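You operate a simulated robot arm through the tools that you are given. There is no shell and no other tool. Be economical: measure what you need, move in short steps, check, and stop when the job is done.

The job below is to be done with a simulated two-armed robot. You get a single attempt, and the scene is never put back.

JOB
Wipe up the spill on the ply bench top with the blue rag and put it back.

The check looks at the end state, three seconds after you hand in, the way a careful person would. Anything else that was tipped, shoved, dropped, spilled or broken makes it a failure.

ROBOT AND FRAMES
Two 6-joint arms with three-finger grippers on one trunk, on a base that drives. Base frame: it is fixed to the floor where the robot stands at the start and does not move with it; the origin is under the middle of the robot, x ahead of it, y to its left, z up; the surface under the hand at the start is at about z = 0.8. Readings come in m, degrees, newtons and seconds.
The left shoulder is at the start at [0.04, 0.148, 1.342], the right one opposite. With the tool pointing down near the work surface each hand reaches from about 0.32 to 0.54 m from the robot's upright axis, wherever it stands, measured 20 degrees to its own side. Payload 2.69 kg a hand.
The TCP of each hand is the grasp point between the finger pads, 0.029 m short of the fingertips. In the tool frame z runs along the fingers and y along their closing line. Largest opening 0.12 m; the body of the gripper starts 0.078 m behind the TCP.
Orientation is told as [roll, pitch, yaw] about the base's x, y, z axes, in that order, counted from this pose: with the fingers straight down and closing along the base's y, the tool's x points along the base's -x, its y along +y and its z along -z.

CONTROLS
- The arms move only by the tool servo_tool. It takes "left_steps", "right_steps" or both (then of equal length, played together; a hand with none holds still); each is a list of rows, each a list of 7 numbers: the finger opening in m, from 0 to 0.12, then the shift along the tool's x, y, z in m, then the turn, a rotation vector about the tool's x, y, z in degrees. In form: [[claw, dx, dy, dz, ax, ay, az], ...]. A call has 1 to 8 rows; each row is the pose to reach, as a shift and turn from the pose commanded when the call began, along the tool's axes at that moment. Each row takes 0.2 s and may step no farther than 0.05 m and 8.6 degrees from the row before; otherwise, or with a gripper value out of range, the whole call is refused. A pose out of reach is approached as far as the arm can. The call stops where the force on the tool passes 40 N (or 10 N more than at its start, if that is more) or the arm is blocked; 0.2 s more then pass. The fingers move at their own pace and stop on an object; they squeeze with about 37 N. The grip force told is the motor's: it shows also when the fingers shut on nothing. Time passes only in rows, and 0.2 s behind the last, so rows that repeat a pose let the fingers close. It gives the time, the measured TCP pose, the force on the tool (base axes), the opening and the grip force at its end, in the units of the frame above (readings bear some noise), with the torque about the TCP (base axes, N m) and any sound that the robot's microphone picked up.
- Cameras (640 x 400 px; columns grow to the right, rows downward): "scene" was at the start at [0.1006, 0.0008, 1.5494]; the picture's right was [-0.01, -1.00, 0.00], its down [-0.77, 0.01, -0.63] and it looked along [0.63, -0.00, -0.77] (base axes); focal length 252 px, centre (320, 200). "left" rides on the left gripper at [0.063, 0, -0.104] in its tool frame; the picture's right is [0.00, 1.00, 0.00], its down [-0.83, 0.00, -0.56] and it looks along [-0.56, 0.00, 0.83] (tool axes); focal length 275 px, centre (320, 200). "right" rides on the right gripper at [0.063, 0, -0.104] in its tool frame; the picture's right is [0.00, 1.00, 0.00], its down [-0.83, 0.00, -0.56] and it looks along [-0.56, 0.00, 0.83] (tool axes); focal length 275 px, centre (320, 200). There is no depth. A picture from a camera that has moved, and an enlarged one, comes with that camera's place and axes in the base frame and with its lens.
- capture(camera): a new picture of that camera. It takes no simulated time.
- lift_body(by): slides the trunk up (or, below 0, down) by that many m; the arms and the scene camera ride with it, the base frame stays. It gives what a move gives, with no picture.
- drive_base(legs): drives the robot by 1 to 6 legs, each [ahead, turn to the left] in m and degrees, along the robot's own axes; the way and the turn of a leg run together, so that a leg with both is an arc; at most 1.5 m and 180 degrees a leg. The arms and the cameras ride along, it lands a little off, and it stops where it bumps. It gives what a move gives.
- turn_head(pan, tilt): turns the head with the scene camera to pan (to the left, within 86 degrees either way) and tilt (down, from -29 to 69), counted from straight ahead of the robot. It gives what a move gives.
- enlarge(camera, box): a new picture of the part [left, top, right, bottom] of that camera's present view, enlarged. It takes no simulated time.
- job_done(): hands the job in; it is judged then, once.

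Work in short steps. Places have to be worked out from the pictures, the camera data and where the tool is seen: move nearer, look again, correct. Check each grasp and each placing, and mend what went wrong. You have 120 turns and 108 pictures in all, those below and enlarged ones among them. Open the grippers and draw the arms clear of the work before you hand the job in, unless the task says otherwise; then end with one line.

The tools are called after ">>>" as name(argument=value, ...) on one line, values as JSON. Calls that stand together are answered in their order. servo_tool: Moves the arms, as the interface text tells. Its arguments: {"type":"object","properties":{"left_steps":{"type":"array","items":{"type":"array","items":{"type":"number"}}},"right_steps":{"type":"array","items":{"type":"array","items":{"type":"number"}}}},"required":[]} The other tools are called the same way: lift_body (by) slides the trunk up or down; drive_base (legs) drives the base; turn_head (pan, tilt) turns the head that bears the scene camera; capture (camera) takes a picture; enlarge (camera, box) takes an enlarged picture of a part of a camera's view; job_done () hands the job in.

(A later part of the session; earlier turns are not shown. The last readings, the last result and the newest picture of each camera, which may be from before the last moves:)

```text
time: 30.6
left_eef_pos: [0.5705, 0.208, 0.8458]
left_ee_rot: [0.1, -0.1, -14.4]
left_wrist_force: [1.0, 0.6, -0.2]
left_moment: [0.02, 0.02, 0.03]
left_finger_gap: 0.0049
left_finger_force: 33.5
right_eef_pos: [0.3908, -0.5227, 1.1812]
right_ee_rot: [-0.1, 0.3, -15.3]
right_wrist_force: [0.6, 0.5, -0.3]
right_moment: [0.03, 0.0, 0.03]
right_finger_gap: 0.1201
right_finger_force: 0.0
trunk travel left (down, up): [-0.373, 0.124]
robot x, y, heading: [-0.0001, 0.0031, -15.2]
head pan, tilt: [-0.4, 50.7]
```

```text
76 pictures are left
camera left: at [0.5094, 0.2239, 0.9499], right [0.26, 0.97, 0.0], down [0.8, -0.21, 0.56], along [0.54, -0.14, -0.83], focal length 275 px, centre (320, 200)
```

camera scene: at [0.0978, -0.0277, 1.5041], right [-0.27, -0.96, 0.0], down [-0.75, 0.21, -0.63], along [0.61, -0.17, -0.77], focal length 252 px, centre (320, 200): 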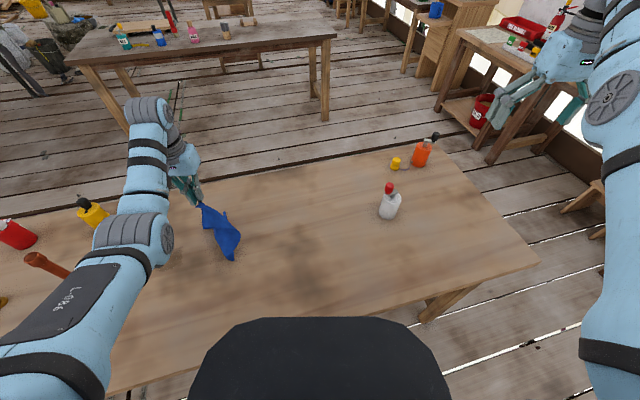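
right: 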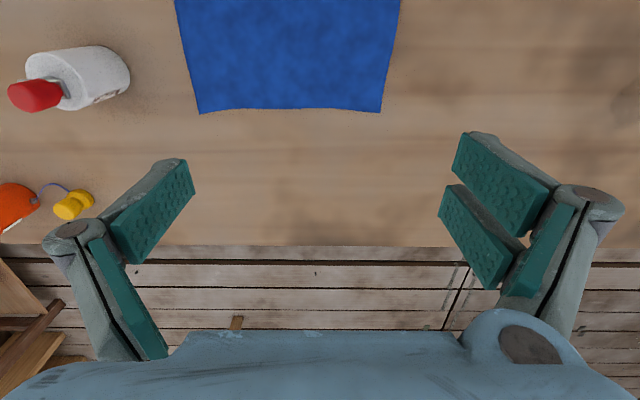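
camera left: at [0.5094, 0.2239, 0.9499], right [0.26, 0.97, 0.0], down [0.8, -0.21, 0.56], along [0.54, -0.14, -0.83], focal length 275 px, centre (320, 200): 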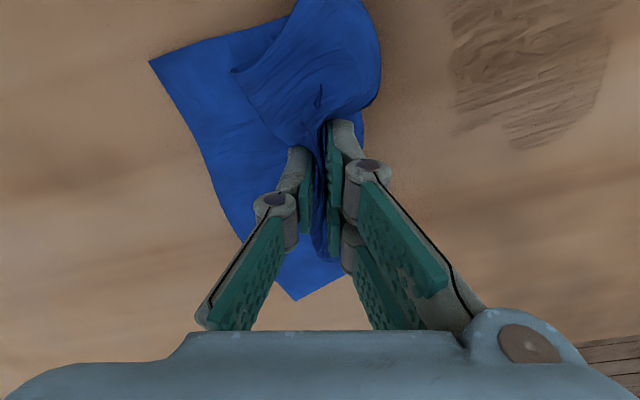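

Solid grip with 5 mm of cloth. Now I scrub over the spill with the pad in a zigzag, pressing lightly.

>>> servo_tool(left_steps=[[0.0, 0.0197, 0.0362, 0.008, 0, 0, 0], [0.0, 0.0309, 0.0798, 0.012, 0, 0, 0], [0.0, 0.0422, 0.1233, 0.013, 0, 0, 0], [0.0, 0.0509, 0.1572, 0.013, 0, 0, 0], [0.0, 0.0615, 0.1183, 0.013, 0, 0, 0], [0.0, 0.0515, 0.0796, 0.013, 0, 0, 0], [0.0, 0.0736, 0.1049, 0.013, 0, 0, 0], [0.0, 0.0848, 0.1485, 0.013, 0, 0, 0]])

>>> capture(camera="left")

```text
time: 32.4
left_eef_pos: [0.5231, 0.3715, 0.8342]
left_ee_rot: [0.3, -0.4, -14.7]
left_wrist_force: [0.7, -3.0, 15.8]
left_moment: [-0.12, 0.08, 0.02]
left_finger_gap: 0.0046
left_finger_force: 32.2
right_eef_pos: [0.3879, -0.5224, 1.1835]
right_ee_rot: [0.0, 0.0, -15.4]
right_wrist_force: [-0.3, 0.5, -0.6]
right_moment: [0.01, 0.01, 0.01]
right_finger_gap: 0.1201
right_finger_force: 0.1
trunk travel left (down, up): [-0.373, 0.124]
robot x, y, heading: [-0.0008, 0.0001, -15.4]
head pan, tilt: [-0.4, 50.7]
```

```text
75 pictures are left
camera left: at [0.4624, 0.3884, 0.9382], right [0.26, 0.97, 0.0], down [0.8, -0.21, 0.56], along [0.54, -0.14, -0.83], focal length 275 px, centre (320, 200)
```

left: 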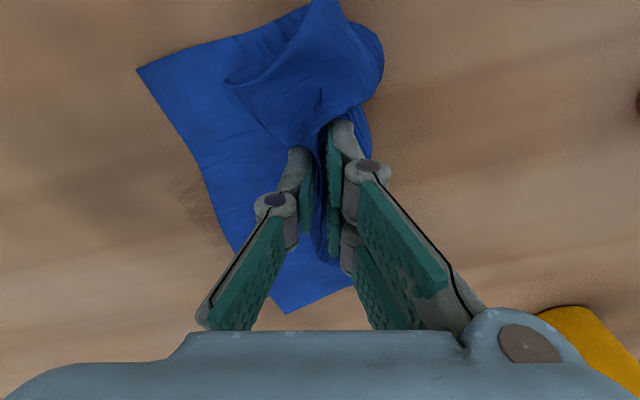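

It works well at 16 N. A smear remains near (0.54, 0.285), so I continue scrubbing across x 0.52–0.58, y 0.27–0.35.

>>> servo_tool(left_steps=[[0.0, -0.011, -0.0436, 0, 0, 0, 0], [0.0, -0.0225, -0.087, 0, 0, 0, 0], [0.0, -0.054, -0.0893, 0, 0, 0, 0], [0.0, -0.0489, -0.0493, 0, 0, 0, 0], [0.0, -0.0437, -0.0094, 0, 0, 0, 0], [0.0, -0.0682, -0.0443, 0, 0, 0, 0], [0.0, -0.083, -0.0818, 0, 0, 0, 0], [0.0, -0.0515, -0.0796, 0, 0, 0, 0]])

>>> servo_tool(left_steps=[[0.0, 0, -0.03, -0.02, 0, 0, 0], [0.0, 0, -0.06, -0.04, 0, 0, 0], [0.0, 0, -0.09, -0.06, 0, 0, 0], [0.0, 0, -0.12, -0.07, 0, 0, 0]])

>>> capture(camera="left")

>>> enlarge(camera="scene", box=[60, 150, 380, 350])

```text
time: 34.2
left_eef_pos: [0.5542, 0.2796, 0.8347]
left_ee_rot: [0.0, -0.5, -14.7]
left_wrist_force: [3.2, -1.2, 13.5]
left_moment: [-0.04, 0.03, 0.03]
left_finger_gap: 0.0051
left_finger_force: 32.8
right_eef_pos: [0.3887, -0.5227, 1.1827]
right_ee_rot: [0.1, 0.1, -15.4]
right_wrist_force: [-0.6, -0.2, -0.4]
right_moment: [-0.04, -0.01, 0.0]
right_finger_gap: 0.12
right_finger_force: 0.1
trunk travel left (down, up): [-0.373, 0.124]
robot x, y, heading: [-0.0004, 0.0022, -15.5]
head pan, tilt: [-0.4, 50.7]
```

```text
time: 35.2
left_eef_pos: [0.5284, 0.1647, 0.8962]
left_ee_rot: [0.2, -0.2, -14.6]
left_wrist_force: [1.1, -0.2, 1.7]
left_moment: [-0.15, -0.02, 0.01]
left_finger_gap: 0.0039
left_finger_force: 32.8
left hand out of reach, approached as far as the arm can: row 4
right_eef_pos: [0.3915, -0.5219, 1.1809]
right_ee_rot: [0.1, 0.1, -15.3]
right_wrist_force: [0.2, -0.2, 0.3]
right_moment: [0.0, 0.02, 0.02]
right_finger_gap: 0.1201
right_finger_force: 0.0
trunk travel left (down, up): [-0.373, 0.124]
robot x, y, heading: [-0.0006, 0.0018, -15.3]
head pan, tilt: [-0.4, 50.7]
```

```text
74 pictures are left
camera left: at [0.4677, 0.182, 1.0011], right [0.26, 0.97, 0.0], down [0.8, -0.21, 0.56], along [0.54, -0.14, -0.83], focal length 275 px, centre (320, 200)
```

left: 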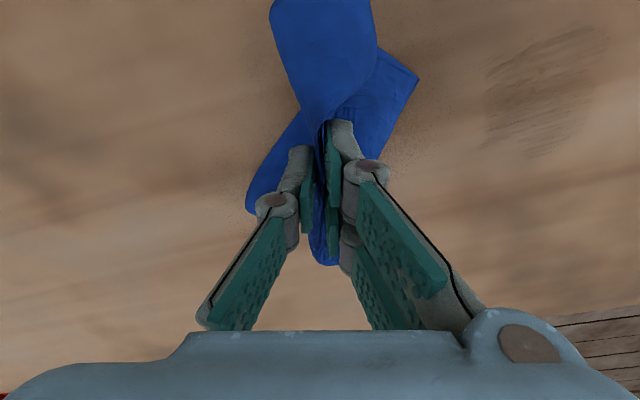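

```text
2.00 times, centred on (220, 250) of scene
camera zoom: at [0.0976, -0.0261, 1.4533], right [-0.27, -0.96, 0.0], down [-0.75, 0.21, -0.63], along [0.61, -0.17, -0.77], focal length 505 px, centre (520, 100)
```

zoom: 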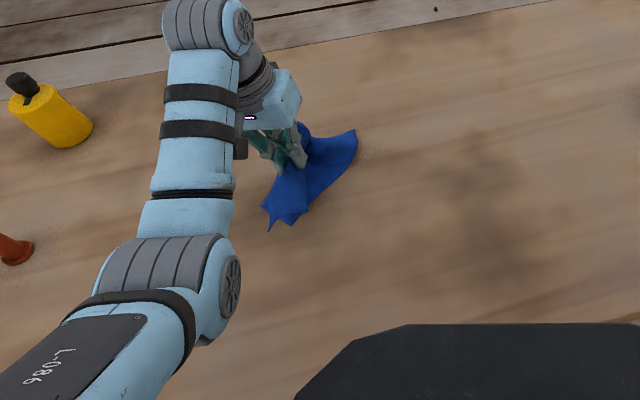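

Most is gone and only faint streaks remain. I enlarge to locate them.

>>> enlarge(camera="left", box=[440, 0, 640, 180])

```text
2.22 times, centred on (540, 90) of left
camera zoom: at [0.4677, 0.182, 1.0011], right [0.26, 0.97, 0.0], down [0.8, -0.21, 0.56], along [0.54, -0.14, -0.83], focal length 612 px, centre (-169, 444)
```

zoom: 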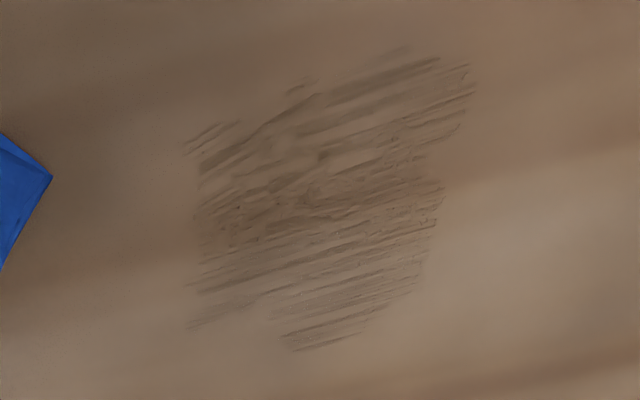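

Residual streaks span x 0.515–0.605, y 0.27–0.36. I do cross strokes along x with slightly more pressure.

>>> servo_tool(left_steps=[[0.0, 0.0129, 0.038, 0.03, 0, 0, 0], [0.0, 0.0326, 0.0742, 0.055, 0, 0, 0], [0.0, 0.046, 0.107, 0.062, 0, 0, 0], [0.0, 0.0014, 0.1215, 0.063, 0, 0, 0], [0.0, -0.0433, 0.1361, 0.063, 0, 0, 0], [0.0, -0.0334, 0.1584, 0.063, 0, 0, 0], [0.0, 0.0101, 0.1471, 0.063, 0, 0, 0], [0.0, 0.0537, 0.1359, 0.063, 0, 0, 0]])

>>> servo_tool(left_steps=[[0.0, 0.00625, 0.0242, 0, 0, 0, 0], [0.0, -0.0392, 0.036, 0, 0, 0, 0], [0.0, -0.0809, 0.0467, 0, 0, 0, 0], [0.0, -0.0606, 0.0652, 0, 0, 0, 0], [0.0, -0.0219, 0.0552, 0, 0, 0, 0], [0.0, 0.012, 0.0465, 0, 0, 0, 0], [0.0, -0.0144, 0.0244, 0, 0, 0, 0], [0.0, -0.0556, 0.0247, 0, 0, 0, 0]])

>>> capture(camera="left")

```text
refused: row 1 steps farther than a row can; nothing moved
```

```text
time: 37.0
left_eef_pos: [0.5905, 0.1756, 0.8969]
left_ee_rot: [0.2, -0.1, -14.6]
left_wrist_force: [0.7, 1.2, 0.9]
left_moment: [0.04, -0.03, -0.06]
left_finger_gap: 0.004
left_finger_force: 32.0
left hand out of reach, approached as far as the arm can: row 3
right_eef_pos: [0.3912, -0.5227, 1.1804]
right_ee_rot: [0.0, 0.5, -15.3]
right_wrist_force: [1.3, -0.5, 0.1]
right_moment: [0.02, -0.01, -0.02]
right_finger_gap: 0.1202
right_finger_force: 0.0
trunk travel left (down, up): [-0.373, 0.124]
robot x, y, heading: [-0.0028, -0.0007, -15.4]
head pan, tilt: [-0.4, 50.7]
```

```text
71 pictures are left
camera left: at [0.5309, 0.191, 1.0012], right [0.26, 0.97, 0.0], down [0.8, -0.21, 0.56], along [0.54, -0.14, -0.83], focal length 275 px, centre (320, 200)
```

left: 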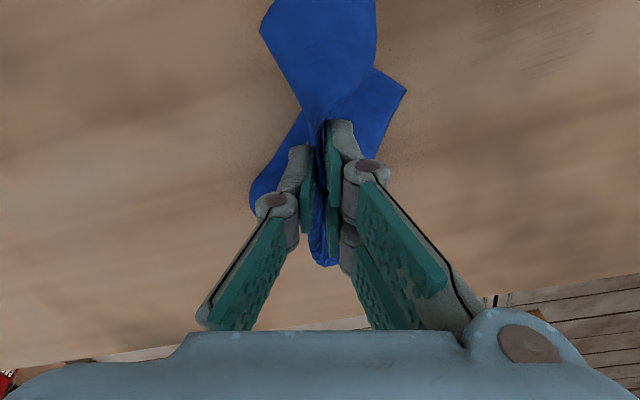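

The first call was refused because a step was too long, and the second only moved in the air, which did no harm. I redo the descent and x-strokes with shorter steps.

>>> servo_tool(left_steps=[[0.0, 0.006, 0.032, 0.02, 0, 0, 0], [0.0, 0.012, 0.068, 0.04, 0, 0, 0], [0.0, 0.0178, 0.105, 0.061, 0, 0, 0], [0.0, 0.0616, 0.0966, 0.063, 0, 0, 0], [0.0, 0.1052, 0.0854, 0.063, 0, 0, 0], [0.0, 0.1095, 0.1101, 0.063, 0, 0, 0], [0.0, 0.0659, 0.1213, 0.063, 0, 0, 0], [0.0, 0.0224, 0.1326, 0.063, 0, 0, 0]])

>>> capture(camera="left")

```text
time: 38.8
left_eef_pos: [0.5833, 0.3058, 0.8362]
left_ee_rot: [0.3, -0.3, -14.7]
left_wrist_force: [-0.2, 0.8, 6.0]
left_moment: [0.09, 0.11, -0.06]
left_finger_gap: 0.0046
left_finger_force: 33.3
left hand out of reach, approached as far as the arm can: row 3, 8
right_eef_pos: [0.392, -0.5236, 1.1808]
right_ee_rot: [0.0, 0.4, -15.3]
right_wrist_force: [0.0, 0.3, -0.2]
right_moment: [0.04, 0.0, 0.01]
right_finger_gap: 0.1204
right_finger_force: 0.0
trunk travel left (down, up): [-0.373, 0.124]
robot x, y, heading: [-0.0001, -0.0037, -15.2]
head pan, tilt: [-0.4, 50.7]
```

```text
70 pictures are left
camera left: at [0.5223, 0.3222, 0.9408], right [0.26, 0.97, 0.01], down [0.8, -0.22, 0.56], along [0.54, -0.14, -0.83], focal length 275 px, centre (320, 200)
```

left: 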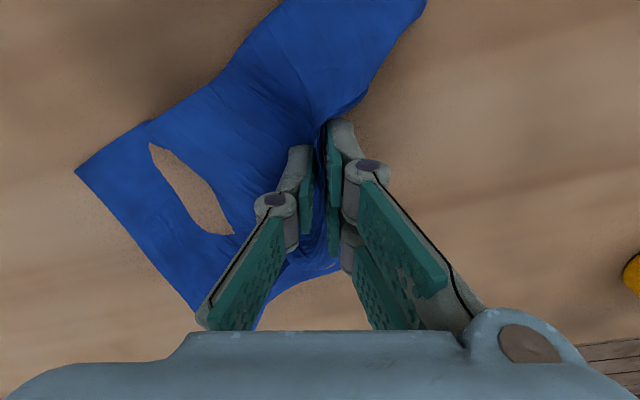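

Reach tops out near x 0.583. I continue the strokes at y 0.33–0.355.

>>> servo_tool(left_steps=[[0.0, 0.006, 0.0242, 0.002, 0, 0, 0], [0.0, 0.045, 0.0142, 0.002, 0, 0, 0], [0.0, 0.074, 0.0067, 0.002, 0, 0, 0], [0.0, 0.0803, 0.0309, 0.002, 0, 0, 0], [0.0, 0.0416, 0.0409, 0.002, 0, 0, 0], [0.0, 0.0197, 0.0362, 0.002, 0, 0, 0], [0.0, 0.029, -0.0075, 0.002, 0, 0, 0], [0.0, 0.01, -0.03, 0.002, 0, 0, 0]])

>>> servo_tool(left_steps=[[0.0, 0, -0.03, -0.02, 0, 0, 0], [0.0, 0, -0.06, -0.04, 0, 0, 0], [0.0, 0, -0.09, -0.06, 0, 0, 0], [0.0, 0, -0.12, -0.07, 0, 0, 0]])

>>> capture(camera="left")

>>> enlarge(camera="left", box=[440, 0, 640, 180])

```text
time: 40.6
left_eef_pos: [0.5662, 0.2764, 0.8359]
left_ee_rot: [0.3, -0.2, -14.5]
left_wrist_force: [-0.4, 0.5, 6.2]
left_moment: [0.01, 0.15, -0.04]
left_finger_gap: 0.0053
left_finger_force: 35.9
left hand out of reach, approached as far as the arm can: row 1
right_eef_pos: [0.3904, -0.5224, 1.1833]
right_ee_rot: [0.0, 0.3, -15.3]
right_wrist_force: [-0.5, -0.5, -0.3]
right_moment: [0.05, 0.02, 0.03]
right_finger_gap: 0.1198
right_finger_force: 0.1
trunk travel left (down, up): [-0.373, 0.124]
robot x, y, heading: [-0.0035, -0.003, -15.2]
head pan, tilt: [-0.4, 50.7]
```

```text
time: 41.6
left_eef_pos: [0.536, 0.1623, 0.9043]
left_ee_rot: [0.2, -0.3, -14.5]
left_wrist_force: [-0.7, 0.0, 0.9]
left_moment: [-0.07, 0.06, -0.08]
left_finger_gap: 0.0047
left_finger_force: 35.0
right_eef_pos: [0.3914, -0.5215, 1.1827]
right_ee_rot: [0.0, 0.3, -15.2]
right_wrist_force: [-0.2, -0.2, -0.3]
right_moment: [0.01, 0.0, 0.0]
right_finger_gap: 0.1201
right_finger_force: 0.0
trunk travel left (down, up): [-0.373, 0.124]
robot x, y, heading: [-0.0031, -0.0013, -15.4]
head pan, tilt: [-0.4, 50.7]
```

```text
69 pictures are left
camera left: at [0.4746, 0.1781, 1.0085], right [0.26, 0.97, 0.0], down [0.8, -0.21, 0.56], along [0.54, -0.14, -0.83], focal length 275 px, centre (320, 200)
```

left: 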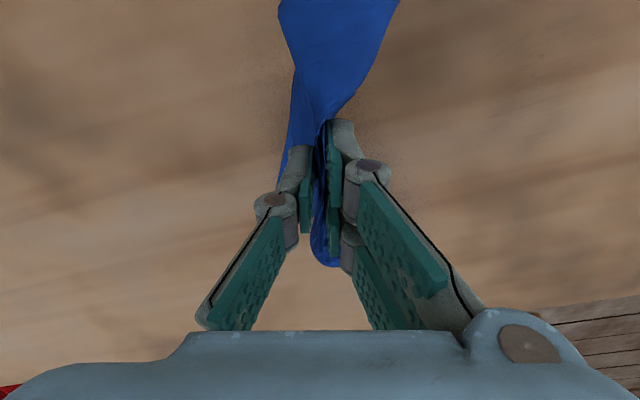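

```text
2.22 times, centred on (540, 90) of left
camera zoom: at [0.4746, 0.1781, 1.0085], right [0.26, 0.97, 0.0], down [0.8, -0.21, 0.56], along [0.54, -0.14, -0.83], focal length 612 px, centre (-169, 444)
```

zoom: 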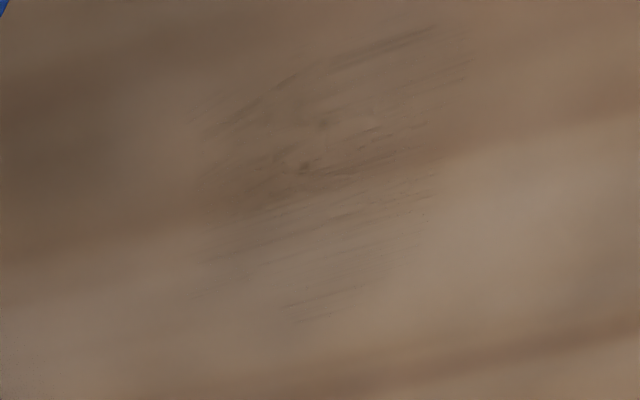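

Almost clean, with faint streaks left. One more scrubbing pass over the same area.

>>> servo_tool(left_steps=[[0.0, -0.004, 0.04, 0.02, 0, 0, 0], [0.0, -0.008, 0.08, 0.045, 0, 0, 0], [0.0, -0.013, 0.121, 0.068, 0, 0, 0], [0.0, 0.0256, 0.1152, 0.072, 0, 0, 0], [0.0, 0.0559, 0.1126, 0.072, 0, 0, 0], [0.0, 0.055, 0.149, 0.072, 0, 0, 0], [0.0, 0.0138, 0.1493, 0.072, 0, 0, 0], [0.0, 0.0013, 0.1731, 0.072, 0, 0, 0]])

```text
time: 43.4
left_eef_pos: [0.5751, 0.3284, 0.8342]
left_ee_rot: [0.3, -0.4, -14.8]
left_wrist_force: [-1.5, -2.8, 10.7]
left_moment: [-0.13, 0.17, -0.01]
left_finger_gap: 0.0047
left_finger_force: 32.9
left hand out of reach, approached as far as the arm can: row 8
right_eef_pos: [0.3906, -0.5235, 1.1816]
right_ee_rot: [0.1, 0.4, -15.3]
right_wrist_force: [0.5, 0.0, -0.1]
right_moment: [0.03, -0.01, -0.03]
right_finger_gap: 0.1199
right_finger_force: 0.2
trunk travel left (down, up): [-0.373, 0.124]
robot x, y, heading: [-0.0015, -0.0005, -15.6]
head pan, tilt: [-0.4, 50.7]
```

Continue with a tighter zigzag pass at the same pressure.

>>> servo_tool(left_steps=[[0.0, 0.0244, 0.0144, 0.001, 0, 0, 0], [0.0, 0.0595, 0.0105, 0.001, 0, 0, 0], [0.0, 0.0556, -0.0247, 0.001, 0, 0, 0], [0.0, 0.034, 0.0119, 0.001, 0, 0, 0], [0.0, 0.0167, -0.0353, 0.001, 0, 0, 0], [0.0, 0.0, 0.0, 0.001, 0, 0, 0], [0.0, -0.0064, -0.0448, 0.001, 0, 0, 0], [0.0, 0.0275, -0.0536, 0.001, 0, 0, 0]])

>>> servo_tool(left_steps=[[0.0, 0, -0.03, -0.02, 0, 0, 0], [0.0, 0, -0.06, -0.04, 0, 0, 0], [0.0, 0, -0.09, -0.06, 0, 0, 0], [0.0, 0, -0.12, -0.07, 0, 0, 0]])

>>> capture(camera="left")

>>> enlarge(camera="left", box=[440, 0, 640, 180])

```text
refused: row 5 steps farther than a row can; nothing moved
```

```text
time: 44.4
left_eef_pos: [0.5445, 0.2133, 0.9063]
left_ee_rot: [0.2, -0.2, -14.6]
left_wrist_force: [0.1, 0.4, -0.3]
left_moment: [-0.07, 0.04, -0.02]
left_finger_gap: 0.0054
left_finger_force: 35.8
right_eef_pos: [0.391, -0.5218, 1.1824]
right_ee_rot: [-0.1, 0.3, -15.2]
right_wrist_force: [0.4, 0.1, 0.0]
right_moment: [-0.02, 0.0, 0.03]
right_finger_gap: 0.1201
right_finger_force: 0.1
trunk travel left (down, up): [-0.373, 0.124]
robot x, y, heading: [-0.0022, 0.0021, -15.5]
head pan, tilt: [-0.4, 50.7]
```

```text
67 pictures are left
camera left: at [0.4842, 0.2285, 1.0102], right [0.26, 0.97, 0.0], down [0.8, -0.21, 0.56], along [0.54, -0.14, -0.83], focal length 275 px, centre (320, 200)
```

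left: 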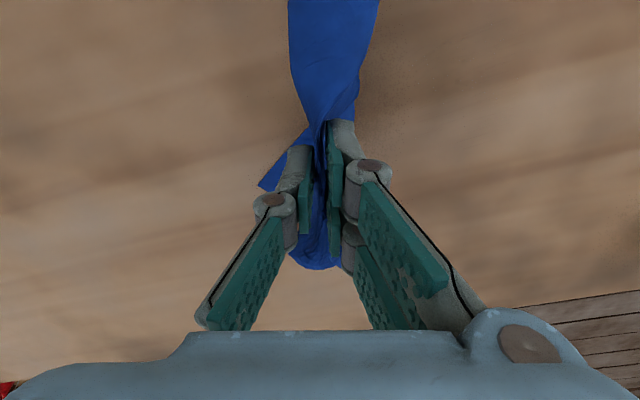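

```text
2.22 times, centred on (540, 90) of left
camera zoom: at [0.4842, 0.2285, 1.0102], right [0.26, 0.97, 0.0], down [0.8, -0.21, 0.56], along [0.54, -0.14, -0.83], focal length 612 px, centre (-169, 444)
```

zoom: 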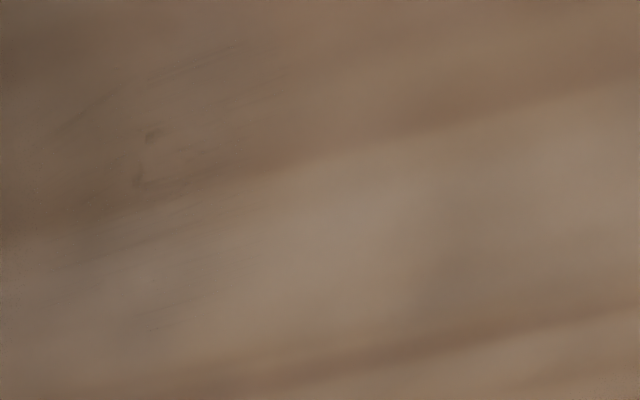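

Only faint traces remain near (0.535, 0.318). One last pass around them.

>>> servo_tool(left_steps=[[0.0, 0.01, 0.02, 0.035, 0, 0, 0], [0.0, 0.0283, 0.0516, 0.068, 0, 0, 0], [0.0, 0.0383, 0.0903, 0.073, 0, 0, 0], [0.0, 0.0483, 0.129, 0.073, 0, 0, 0], [0.0, 0.0234, 0.1045, 0.073, 0, 0, 0], [0.0, 0.0114, 0.0662, 0.073, 0, 0, 0], [0.0, -0.0049, 0.0911, 0.073, 0, 0, 0], [0.0, 0.0051, 0.1298, 0.073, 0, 0, 0]])

```text
time: 46.2
left_eef_pos: [0.5741, 0.3395, 0.8318]
left_ee_rot: [0.2, -0.4, -14.7]
left_wrist_force: [1.8, 0.3, 4.6]
left_moment: [-0.04, 0.0, -0.05]
left_finger_gap: 0.0045
left_finger_force: 32.3
right_eef_pos: [0.3904, -0.5211, 1.1828]
right_ee_rot: [-0.1, 0.3, -15.2]
right_wrist_force: [-0.3, 0.3, -0.4]
right_moment: [0.0, -0.01, 0.02]
right_finger_gap: 0.1201
right_finger_force: 0.1
trunk travel left (down, up): [-0.373, 0.124]
robot x, y, heading: [0.0015, 0.0005, -15.4]
head pan, tilt: [-0.4, 50.7]
```

And one final x-direction pass through the centre.

>>> servo_tool(left_steps=[[0.0, 0.0339, -0.0088, 0.0, 0, 0, 0], [0.0, 0.0556, -0.0247, 0.0, 0, 0, 0], [0.0, 0.0432, -0.0525, 0.0, 0, 0, 0], [0.0, 0.0192, -0.0256, 0.0, 0, 0, 0], [0.0, 0.0008, -0.057, 0.0, 0, 0, 0], [0.0, 0.0311, -0.0597, 0.0, 0, 0, 0], [0.0, 0.0301, -0.0233, 0.0, 0, 0, 0], [0.0, 0.0364, 0.0009, 0.0, 0, 0, 0]])

```text
time: 48.0
left_eef_pos: [0.5367, 0.3465, 0.8318]
left_ee_rot: [0.2, -0.4, -14.5]
left_wrist_force: [2.2, -3.2, 11.2]
left_moment: [0.25, 0.2, 0.02]
left_finger_gap: 0.0054
left_finger_force: 34.6
right_eef_pos: [0.3882, -0.524, 1.1807]
right_ee_rot: [0.2, 0.2, -15.3]
right_wrist_force: [-1.3, 0.2, 0.0]
right_moment: [-0.02, -0.01, 0.01]
right_finger_gap: 0.1199
right_finger_force: 0.0
trunk travel left (down, up): [-0.373, 0.124]
robot x, y, heading: [0.001, -0.0014, -15.5]
head pan, tilt: [-0.4, 50.7]
```

Now I lift with the rag, retreat along −y and inspect.

>>> servo_tool(left_steps=[[0.0, 0, -0.03, -0.025, 0, 0, 0], [0.0, 0, -0.06, -0.05, 0, 0, 0], [0.0, 0, -0.09, -0.08, 0, 0, 0], [0.0, 0, -0.12, -0.11, 0, 0, 0], [0.0, 0, -0.14, -0.14, 0, 0, 0]])

>>> enlarge(camera="left", box=[360, 0, 640, 175])

>>> capture(camera="scene")

```text
time: 49.2
left_eef_pos: [0.5356, 0.238, 0.9131]
left_ee_rot: [0.1, -0.2, -14.6]
left_wrist_force: [-0.1, 0.8, -1.0]
left_moment: [0.04, -0.01, -0.02]
left_finger_gap: 0.0053
left_finger_force: 36.1
left hand out of reach, approached as far as the arm can: row 4, 5
right_eef_pos: [0.3915, -0.5219, 1.1815]
right_ee_rot: [0.1, 0.2, -15.3]
right_wrist_force: [-0.4, -0.1, 0.1]
right_moment: [0.0, 0.01, 0.0]
right_finger_gap: 0.1201
right_finger_force: 0.0
trunk travel left (down, up): [-0.373, 0.124]
robot x, y, heading: [0.0002, -0.0013, -15.5]
head pan, tilt: [-0.4, 50.7]
```

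```text
2.29 times, centred on (500, 88) of left
camera zoom: at [0.4737, 0.2542, 1.0177], right [0.26, 0.97, 0.0], down [0.8, -0.21, 0.56], along [0.54, -0.14, -0.83], focal length 629 px, centre (-91, 457)
```

zoom: 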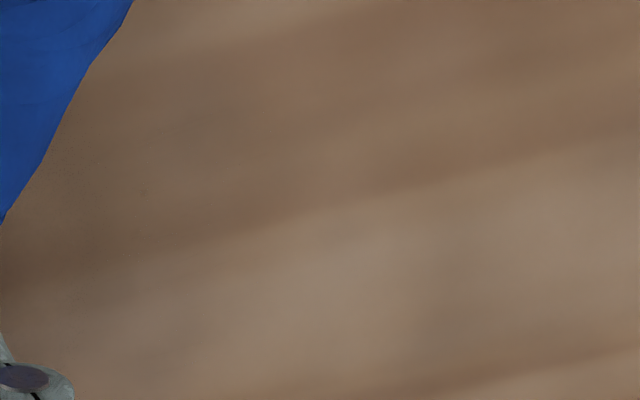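

```text
64 pictures are left
camera scene: at [0.0974, -0.0253, 1.4533], right [-0.27, -0.96, 0.0], down [-0.75, 0.21, -0.63], along [0.61, -0.17, -0.77], focal length 252 px, centre (320, 200)
```

scene: 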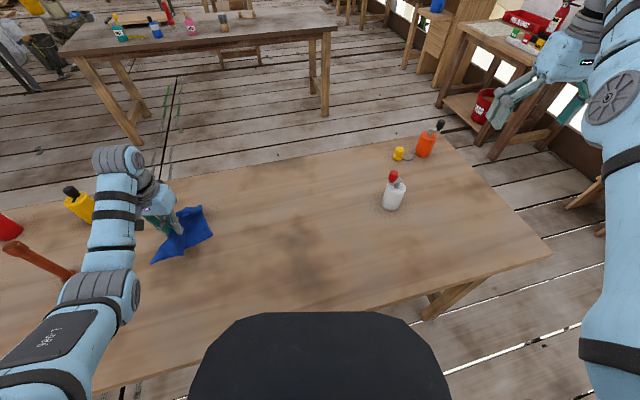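

The spill is gone. Now to return the rag: I raise the trunk 0.08, which lifts the rag, then turn the base right about 22° so the left hand can reach the original spot centred at (0.48, −0.15).

>>> lift_body(by=0.08)

>>> drive_base(legs=[[0, -22]])

>>> capture(camera="scene")

```text
time: 50.4
left_eef_pos: [0.5343, 0.238, 0.9937]
left_ee_rot: [0.1, -0.1, -14.6]
left_wrist_force: [-0.2, -0.4, -0.2]
left_moment: [-0.01, -0.02, -0.04]
left_finger_gap: 0.0046
left_finger_force: 31.1
right_eef_pos: [0.3912, -0.5212, 1.264]
right_ee_rot: [0.0, 0.4, -15.3]
right_wrist_force: [-0.5, -0.1, -0.4]
right_moment: [0.02, -0.01, -0.01]
right_finger_gap: 0.1201
right_finger_force: 0.0
trunk travel left (down, up): [-0.453, 0.044]
robot x, y, heading: [0.002, 0.0011, -15.2]
head pan, tilt: [-0.4, 50.7]
```

```text
time: 52.0
left_eef_pos: [0.5752, 0.0232, 0.9994]
left_ee_rot: [0.3, -0.8, -36.6]
left_wrist_force: [1.1, 0.1, -0.3]
left_moment: [0.0, -0.01, 0.01]
left_finger_gap: 0.0055
left_finger_force: 36.2
right_eef_pos: [0.1567, -0.6265, 1.2671]
right_ee_rot: [0.2, -0.3, -37.3]
right_wrist_force: [0.1, 0.3, -0.1]
right_moment: [0.0, 0.02, 0.01]
right_finger_gap: 0.1202
right_finger_force: 0.0
trunk travel left (down, up): [-0.453, 0.044]
robot x, y, heading: [-0.0003, 0.0025, -37.2]
head pan, tilt: [-0.4, 50.7]
```

```text
63 pictures are left
camera scene: at [0.0665, -0.0534, 1.5353], right [-0.61, -0.79, 0.0], down [-0.61, 0.47, -0.64], along [0.51, -0.39, -0.77], focal length 252 px, centre (320, 200)
```

scene: 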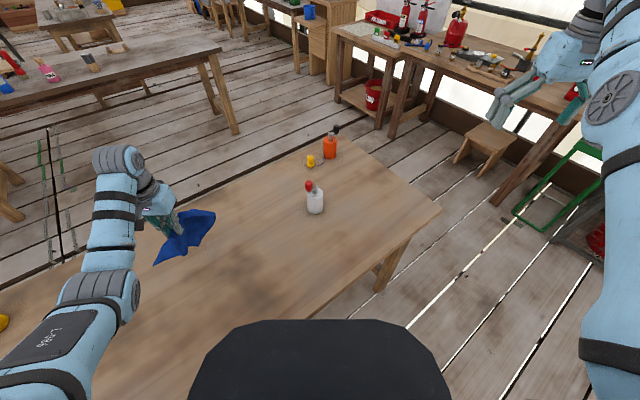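

I carry the rag to above (0.485, −0.15) while coming down.

>>> servo_tool(left_steps=[[0.0, -0.0065, -0.04, 0.01, 0, 0, 0], [0.0, -0.013, -0.08, 0.02, 0, 0, 0], [0.0, -0.019, -0.12, 0.04, 0, 0, 0], [0.0, -0.026, -0.16, 0.06, 0, 0, 0], [0.0, -0.032, -0.192, 0.085, 0, 0, 0], [0.0, -0.032, -0.192, 0.11, 0, 0, 0], [0.0, -0.032, -0.192, 0.135, 0, 0, 0]])

>>> capture(camera="scene")

>>> capture(camera="left")

```text
time: 53.6
left_eef_pos: [0.4911, -0.1489, 0.8656]
left_ee_rot: [0.3, -0.7, -36.6]
left_wrist_force: [1.3, 0.8, 0.1]
left_moment: [0.02, 0.02, -0.01]
left_finger_gap: 0.0049
left_finger_force: 31.6
right_eef_pos: [0.1557, -0.627, 1.2661]
right_ee_rot: [0.2, -0.3, -37.3]
right_wrist_force: [0.3, 0.6, -0.7]
right_moment: [-0.03, 0.0, -0.03]
right_finger_gap: 0.1199
right_finger_force: 0.1
trunk travel left (down, up): [-0.453, 0.044]
robot x, y, heading: [-0.0037, 0.0017, -37.4]
head pan, tilt: [-0.4, 50.7]
```

```text
62 pictures are left
camera scene: at [0.0667, -0.0541, 1.5353], right [-0.61, -0.79, 0.0], down [-0.61, 0.47, -0.64], along [0.51, -0.39, -0.77], focal length 252 px, centre (320, 200)
```

scene: 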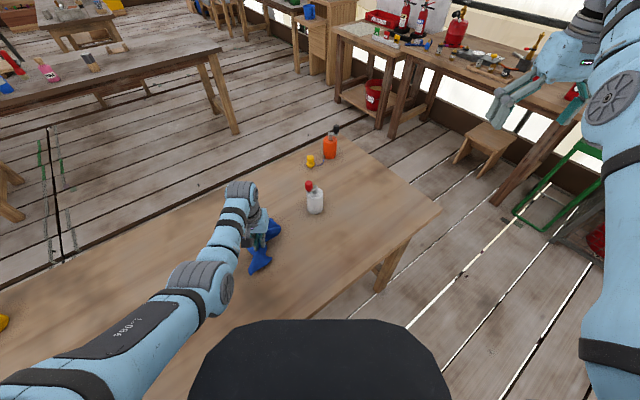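

```text
61 pictures are left
camera left: at [0.4389, -0.1103, 0.9696], right [0.6, 0.8, 0.01], down [0.66, -0.5, 0.57], along [0.46, -0.34, -0.82], focal length 275 px, centre (320, 200)
```

left: 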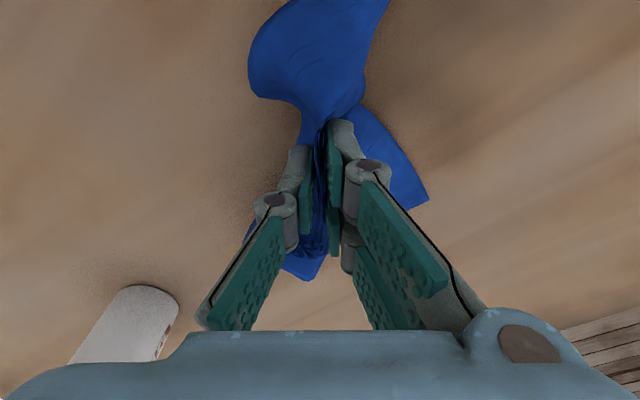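

The rag is over its original place. I lower to about 0.838 and open slowly.

>>> servo_tool(left_steps=[[0.0, 0, 0, 0.015, 0, 0, 0], [0.0, 0, 0, 0.027, 0, 0, 0], [0.02, 0, 0, 0.027, 0, 0, 0], [0.04, 0, 0, 0.027, 0, 0, 0], [0.06, 0, 0, 0.022, 0, 0, 0], [0.06, 0, 0, 0.0, 0, 0, 0], [0.06, 0, 0, -0.03, 0, 0, 0], [0.06, -0.01, 0, -0.07, 0, 0, 0]])

>>> servo_tool(left_steps=[[0.06, -0.02, 0.03, -0.03, 0, 0, 0], [0.06, -0.03, 0.07, -0.05, 0, 0, 0], [0.06, -0.03, 0.11, -0.06, 0, 0, 0], [0.06, -0.03, 0.15, -0.06, 0, 0, 0], [0.06, -0.03, 0.19, -0.06, 0, 0, 0]])

>>> capture(camera="scene")

>>> enlarge(camera="scene", box=[180, 160, 340, 300])

```text
time: 55.4
left_eef_pos: [0.4966, -0.1558, 0.9364]
left_ee_rot: [0.3, -0.7, -36.5]
left_wrist_force: [-0.2, 1.3, 0.1]
left_moment: [0.02, 0.04, -0.02]
left_finger_gap: 0.0602
left_finger_force: 0.0
right_eef_pos: [0.1563, -0.6283, 1.2655]
right_ee_rot: [0.2, -0.2, -37.3]
right_wrist_force: [0.4, 0.2, -0.9]
right_moment: [0.0, 0.0, 0.04]
right_finger_gap: 0.1201
right_finger_force: 0.1
trunk travel left (down, up): [-0.453, 0.044]
robot x, y, heading: [-0.0029, 0.0001, -37.3]
head pan, tilt: [-0.4, 50.7]
```

```text
time: 56.6
left_eef_pos: [0.6329, -0.0242, 0.9962]
left_ee_rot: [0.3, -0.7, -36.6]
left_wrist_force: [0.8, -0.3, -0.9]
left_moment: [0.01, 0.01, 0.03]
left_finger_gap: 0.0601
left_finger_force: 0.0
right_eef_pos: [0.1556, -0.6275, 1.2671]
right_ee_rot: [0.2, -0.2, -37.3]
right_wrist_force: [0.0, 0.3, -0.8]
right_moment: [0.01, 0.01, -0.01]
right_finger_gap: 0.12
right_finger_force: 0.0
trunk travel left (down, up): [-0.453, 0.044]
robot x, y, heading: [-0.0, -0.0007, -37.4]
head pan, tilt: [-0.4, 50.7]
```

```text
60 pictures are left
camera scene: at [0.0669, -0.055, 1.5352], right [-0.61, -0.79, 0.0], down [-0.61, 0.47, -0.64], along [0.51, -0.39, -0.77], focal length 252 px, centre (320, 200)
```

scene: 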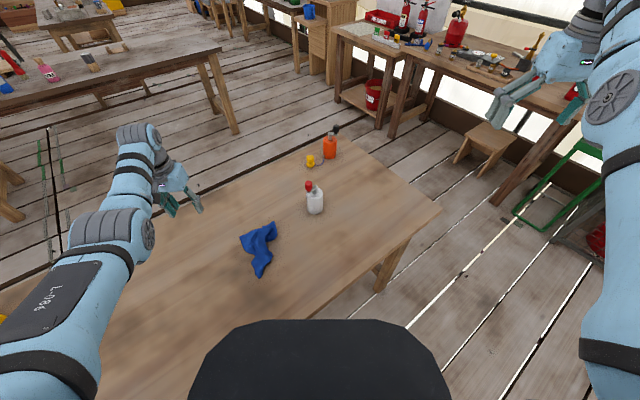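

```text
2.86 times, centred on (260, 230) of scene
camera zoom: at [0.0669, -0.055, 1.5352], right [-0.61, -0.79, 0.0], down [-0.61, 0.47, -0.64], along [0.51, -0.39, -0.77], focal length 721 px, centre (491, 114)
```

zoom: 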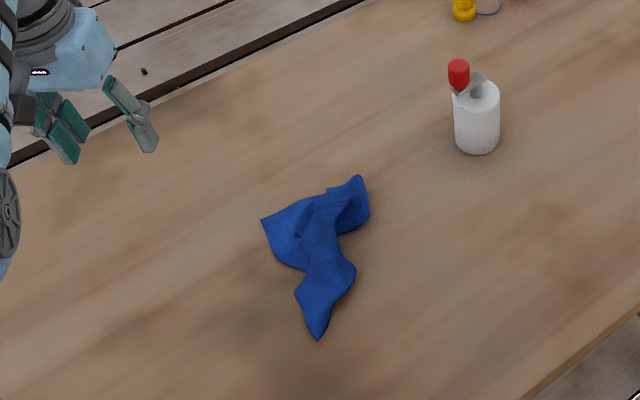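

The rag is back, within its original footprint, but crumpled and about 4 cm off-centre (0.52 vs 0.48). I'll spread it by pulling its near tail, at about (0.445, −0.11), toward its original near-left corner.

>>> servo_tool(left_steps=[[0.07, 0.018, -0.036, 0.01, 0, 0, 0], [0.07, 0.036, -0.072, 0.02, 0, 0, 0], [0.07, 0.055, -0.108, 0.035, 0, 0, 0], [0.07, 0.073, -0.144, 0.055, 0, 0, 0], [0.07, 0.0914, -0.18, 0.08, 0, 0, 0], [0.07, 0.0914, -0.18, 0.11, 0, 0, 0], [0.07, 0.0914, -0.18, 0.13, 0, 0, 0]])

>>> capture(camera="left")

```text
time: 58.2
left_eef_pos: [0.4541, -0.1126, 0.8623]
left_ee_rot: [0.3, -0.8, -36.6]
left_wrist_force: [-0.5, -0.1, -0.5]
left_moment: [-0.03, 0.02, 0.0]
left_finger_gap: 0.07
left_finger_force: 0.1
right_eef_pos: [0.1571, -0.6272, 1.2667]
right_ee_rot: [0.2, 0.0, -37.3]
right_wrist_force: [1.2, 0.2, 0.2]
right_moment: [0.01, -0.02, 0.03]
right_finger_gap: 0.1201
right_finger_force: 0.1
trunk travel left (down, up): [-0.453, 0.044]
robot x, y, heading: [-0.0001, -0.0, -37.2]
head pan, tilt: [-0.4, 50.7]
```

```text
58 pictures are left
camera left: at [0.4027, -0.0747, 0.9656], right [0.6, 0.8, 0.01], down [0.66, -0.5, 0.57], along [0.46, -0.34, -0.82], focal length 275 px, centre (320, 200)
```

left: 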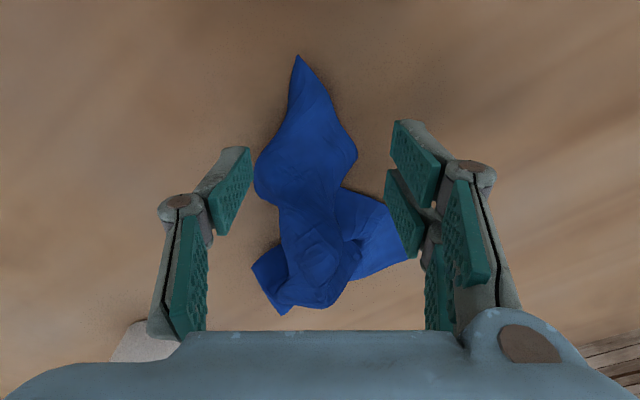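

The tail tip is just behind the fingers. I shift 2 cm toward it, centre, and press down.

>>> servo_tool(left_steps=[[0.07, 0.02, -0.006, 0.01, 0, 0, 0], [0.07, 0.02, -0.006, 0.025, 0, 0, 0], [0.07, 0.02, -0.006, 0.031, 0, 0, 0], [0.07, 0.02, -0.006, 0.034, 0, 0, 0], [0.05, 0.02, -0.006, 0.034, 0, 0, 0], [0.03, 0.02, -0.006, 0.033, 0, 0, 0], [0.0, 0.02, -0.006, 0.032, 0, 0, 0], [0.0, 0.02, -0.006, 0.032, 0, 0, 0]])

>>> capture(camera="left")

```text
time: 60.0
left_eef_pos: [0.4355, -0.1046, 0.8319]
left_ee_rot: [0.3, -0.8, -36.6]
left_wrist_force: [0.1, 0.7, -0.4]
left_moment: [0.06, -0.03, 0.05]
left_finger_gap: 0.0026
left_finger_force: 31.5
right_eef_pos: [0.1572, -0.6285, 1.2662]
right_ee_rot: [0.2, 0.0, -37.3]
right_wrist_force: [1.0, 0.1, 0.2]
right_moment: [-0.01, 0.02, -0.04]
right_finger_gap: 0.1201
right_finger_force: 0.0
trunk travel left (down, up): [-0.453, 0.044]
robot x, y, heading: [-0.0033, 0.0005, -37.3]
head pan, tilt: [-0.4, 50.7]
```

```text
57 pictures are left
camera left: at [0.3839, -0.067, 0.935], right [0.6, 0.8, 0.01], down [0.66, -0.5, 0.57], along [0.46, -0.34, -0.82], focal length 275 px, centre (320, 200)
```

left: 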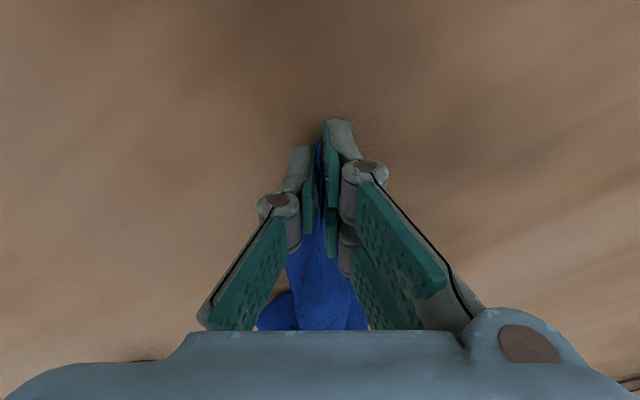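

The tail corner is held. I lift it toward the far-right corner so the rag hangs, then I'll lay it out by lowering while moving back to the near-left.

>>> servo_tool(left_steps=[[0.0, -0.01, 0, -0.04, 0, 0, 0], [0.0, -0.03, -0.005, -0.08, 0, 0, 0], [0.0, -0.055, -0.01, -0.115, 0, 0, 0], [0.0, -0.085, -0.018, -0.145, 0, 0, 0], [0.0, -0.115, -0.025, -0.175, 0, 0, 0], [0.0, -0.145, -0.032, -0.205, 0, 0, 0], [0.0, -0.17, -0.041, -0.235, 0, 0, 0], [0.0, -0.17, -0.041, -0.24, 0, 0, 0]])

>>> capture(camera="scene")

```text
time: 61.8
left_eef_pos: [0.532, -0.2298, 1.0722]
left_ee_rot: [0.4, -0.6, -36.6]
left_wrist_force: [1.1, 0.4, -0.6]
left_moment: [0.02, -0.03, 0.05]
left_finger_gap: 0.0028
left_finger_force: 31.8
left hand out of reach, approached as far as the arm can: row 7, 8
right_eef_pos: [0.1566, -0.6274, 1.2659]
right_ee_rot: [0.1, -0.1, -37.3]
right_wrist_force: [0.3, -0.3, -0.4]
right_moment: [0.0, 0.01, -0.01]
right_finger_gap: 0.1199
right_finger_force: 0.0
trunk travel left (down, up): [-0.453, 0.044]
robot x, y, heading: [-0.0022, -0.0011, -37.3]
head pan, tilt: [-0.4, 50.7]
```

```text
56 pictures are left
camera scene: at [0.0674, -0.0564, 1.5351], right [-0.61, -0.79, 0.0], down [-0.61, 0.47, -0.64], along [0.51, -0.39, -0.77], focal length 252 px, centre (320, 200)
```

scene: 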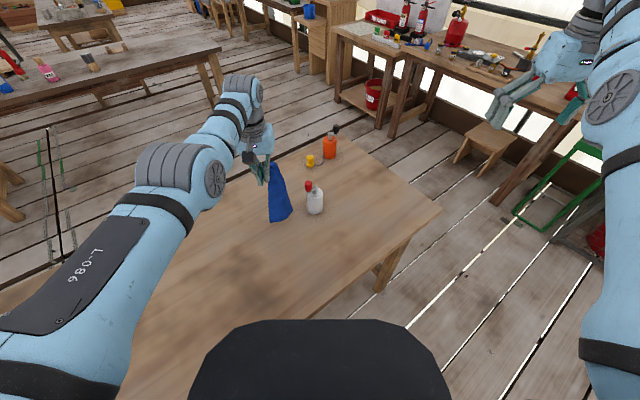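

The rag hangs straight and about 5 cm clear of the bench. The arm can't pull inward at height, so I'll lower until the end touches, then back the base up a little to lay the cloth out toward the robot.

>>> servo_tool(left_steps=[[0.0, 0, 0.0, 0.03, 0, 0, 0], [0.0, -0.005, 0.005, 0.06, 0, 0, 0], [0.0, -0.01, 0.01, 0.085, 0, 0, 0]])

>>> drive_base(legs=[[-0.1, 0]])

>>> capture(camera="scene")

```text
time: 62.6
left_eef_pos: [0.5328, -0.2147, 0.998]
left_ee_rot: [0.3, -0.7, -36.6]
left_wrist_force: [1.5, 1.9, -1.0]
left_moment: [0.08, -0.05, 0.09]
left_finger_gap: 0.003
left_finger_force: 33.8
left hand out of reach, approached as far as the arm can: row 2, 3
right_eef_pos: [0.1571, -0.6292, 1.2653]
right_ee_rot: [0.2, -0.1, -37.1]
right_wrist_force: [0.2, -0.9, -1.0]
right_moment: [-0.02, 0.01, 0.03]
right_finger_gap: 0.1197
right_finger_force: 0.3
trunk travel left (down, up): [-0.453, 0.044]
robot x, y, heading: [-0.0029, 0.0015, -37.5]
head pan, tilt: [-0.4, 50.7]
```

```text
time: 63.5
left_eef_pos: [0.5159, -0.2009, 0.9881]
left_ee_rot: [0.3, 0.6, -36.9]
left_wrist_force: [-0.3, -1.4, 0.2]
left_moment: [0.04, 0.12, 0.05]
left_finger_gap: 0.0022
left_finger_force: 31.6
right_eef_pos: [0.1411, -0.6133, 1.2596]
right_ee_rot: [-0.2, 0.4, -37.2]
right_wrist_force: [1.2, -1.0, -0.1]
right_moment: [0.05, 0.05, 0.01]
right_finger_gap: 0.1199
right_finger_force: 0.1
trunk travel left (down, up): [-0.453, 0.044]
robot x, y, heading: [-0.0283, 0.0237, -39.1]
head pan, tilt: [-0.4, 50.7]
stopped in leg 1: the robot was blocked; the commanded pose is now the measured one
```

```text
55 pictures are left
camera scene: at [0.0584, -0.049, 1.5335], right [-0.63, -0.77, 0.0], down [-0.6, 0.5, -0.63], along [0.48, -0.4, -0.78], focal length 252 px, centre (320, 200)
```

scene: 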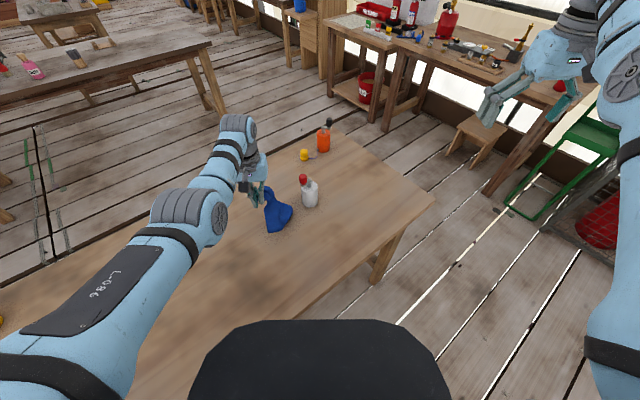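

The base was blocked after about 4 cm. I check what it touched before doing anything else.

>>> turn_head(pan=86, tilt=55)

>>> capture(camera="scene")

>>> turn_head(pan=-86, tilt=55)

>>> capture(camera="scene")

```text
time: 65.1
left_eef_pos: [0.5104, -0.1941, 0.9924]
left_ee_rot: [0.2, 0.1, -36.8]
left_wrist_force: [0.6, 0.4, -2.1]
left_moment: [0.11, -0.1, -0.05]
left_finger_gap: 0.0027
left_finger_force: 31.5
right_eef_pos: [0.1352, -0.6054, 1.2639]
right_ee_rot: [-0.4, -0.3, -37.3]
right_wrist_force: [-0.1, -0.1, -0.1]
right_moment: [-0.02, 0.03, 0.01]
right_finger_gap: 0.1201
right_finger_force: 0.1
trunk travel left (down, up): [-0.453, 0.044]
robot x, y, heading: [-0.0297, 0.0206, -39.1]
head pan, tilt: [85.9, 55.0]
```

```text
54 pictures are left
camera scene: at [0.0397, 0.0625, 1.5289], right [0.73, -0.68, 0.0], down [-0.56, -0.6, -0.57], along [0.39, 0.42, -0.82], focal length 252 px, centre (320, 200)
```

scene: 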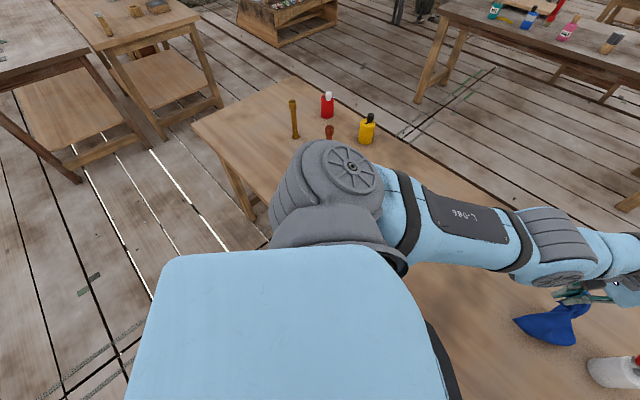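

```text
time: 67.7
left_eef_pos: [0.5115, -0.1947, 0.9928]
left_ee_rot: [0.2, 0.1, -36.9]
left_wrist_force: [-0.1, 0.5, -1.4]
left_moment: [0.01, -0.08, 0.02]
left_finger_gap: 0.0022
left_finger_force: 30.5
right_eef_pos: [0.1333, -0.6049, 1.2642]
right_ee_rot: [-0.2, -0.2, -37.3]
right_wrist_force: [-0.8, -0.6, 0.0]
right_moment: [-0.02, 0.03, 0.0]
right_finger_gap: 0.1201
right_finger_force: 0.1
trunk travel left (down, up): [-0.453, 0.044]
robot x, y, heading: [-0.029, 0.0215, -39.0]
head pan, tilt: [-85.9, 55.0]
```

```text
53 pictures are left
camera scene: at [-0.0506, -0.0496, 1.5289], right [-0.82, 0.57, 0.0], down [0.47, 0.67, -0.57], along [-0.33, -0.47, -0.82], focal length 252 px, centre (320, 200)
```

scene: 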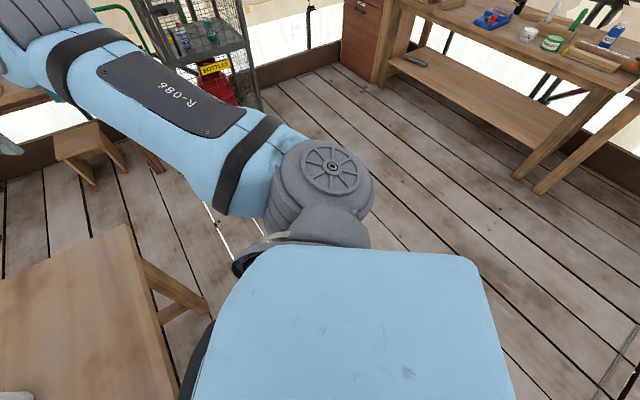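

Nothing was disturbed; the base probably touched the bench frame. I drive forward slightly to relieve the contact and restore the head.

>>> drive_base(legs=[[0.03, 0]])

>>> turn_head(pan=0, tilt=50)

>>> capture(camera="scene")

```text
time: 68.5
left_eef_pos: [0.5325, -0.2144, 0.9936]
left_ee_rot: [0.2, -0.1, -36.9]
left_wrist_force: [0.7, 0.7, -0.4]
left_moment: [-0.09, 0.08, 0.0]
left_finger_gap: 0.0035
left_finger_force: 33.8
right_eef_pos: [0.1549, -0.6248, 1.2646]
right_ee_rot: [-0.2, -0.5, -37.3]
right_wrist_force: [-0.5, -0.3, 0.5]
right_moment: [-0.03, -0.01, 0.01]
right_finger_gap: 0.1202
right_finger_force: 0.0
trunk travel left (down, up): [-0.453, 0.044]
robot x, y, heading: [-0.0062, 0.0038, -38.9]
head pan, tilt: [-85.9, 55.0]
```

```text
time: 70.1
left_eef_pos: [0.5315, -0.2142, 0.9936]
left_ee_rot: [0.3, 0.0, -36.8]
left_wrist_force: [0.7, 0.4, -1.0]
left_moment: [0.01, -0.03, 0.0]
left_finger_gap: 0.0029
left_finger_force: 31.5
right_eef_pos: [0.1538, -0.6249, 1.2638]
right_ee_rot: [-0.3, -0.4, -37.3]
right_wrist_force: [-0.1, -0.3, -0.5]
right_moment: [0.03, 0.0, 0.02]
right_finger_gap: 0.1199
right_finger_force: 0.0
trunk travel left (down, up): [-0.453, 0.044]
robot x, y, heading: [-0.0059, 0.0053, -39.2]
head pan, tilt: [0.0, 50.0]
```

```text
52 pictures are left
camera scene: at [0.0706, -0.0587, 1.5355], right [-0.63, -0.78, 0.0], down [-0.59, 0.48, -0.64], along [0.5, -0.4, -0.77], focal length 252 px, centre (320, 200)
```

scene: 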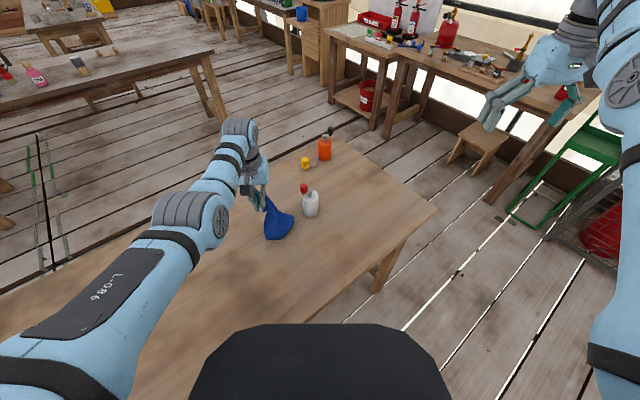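

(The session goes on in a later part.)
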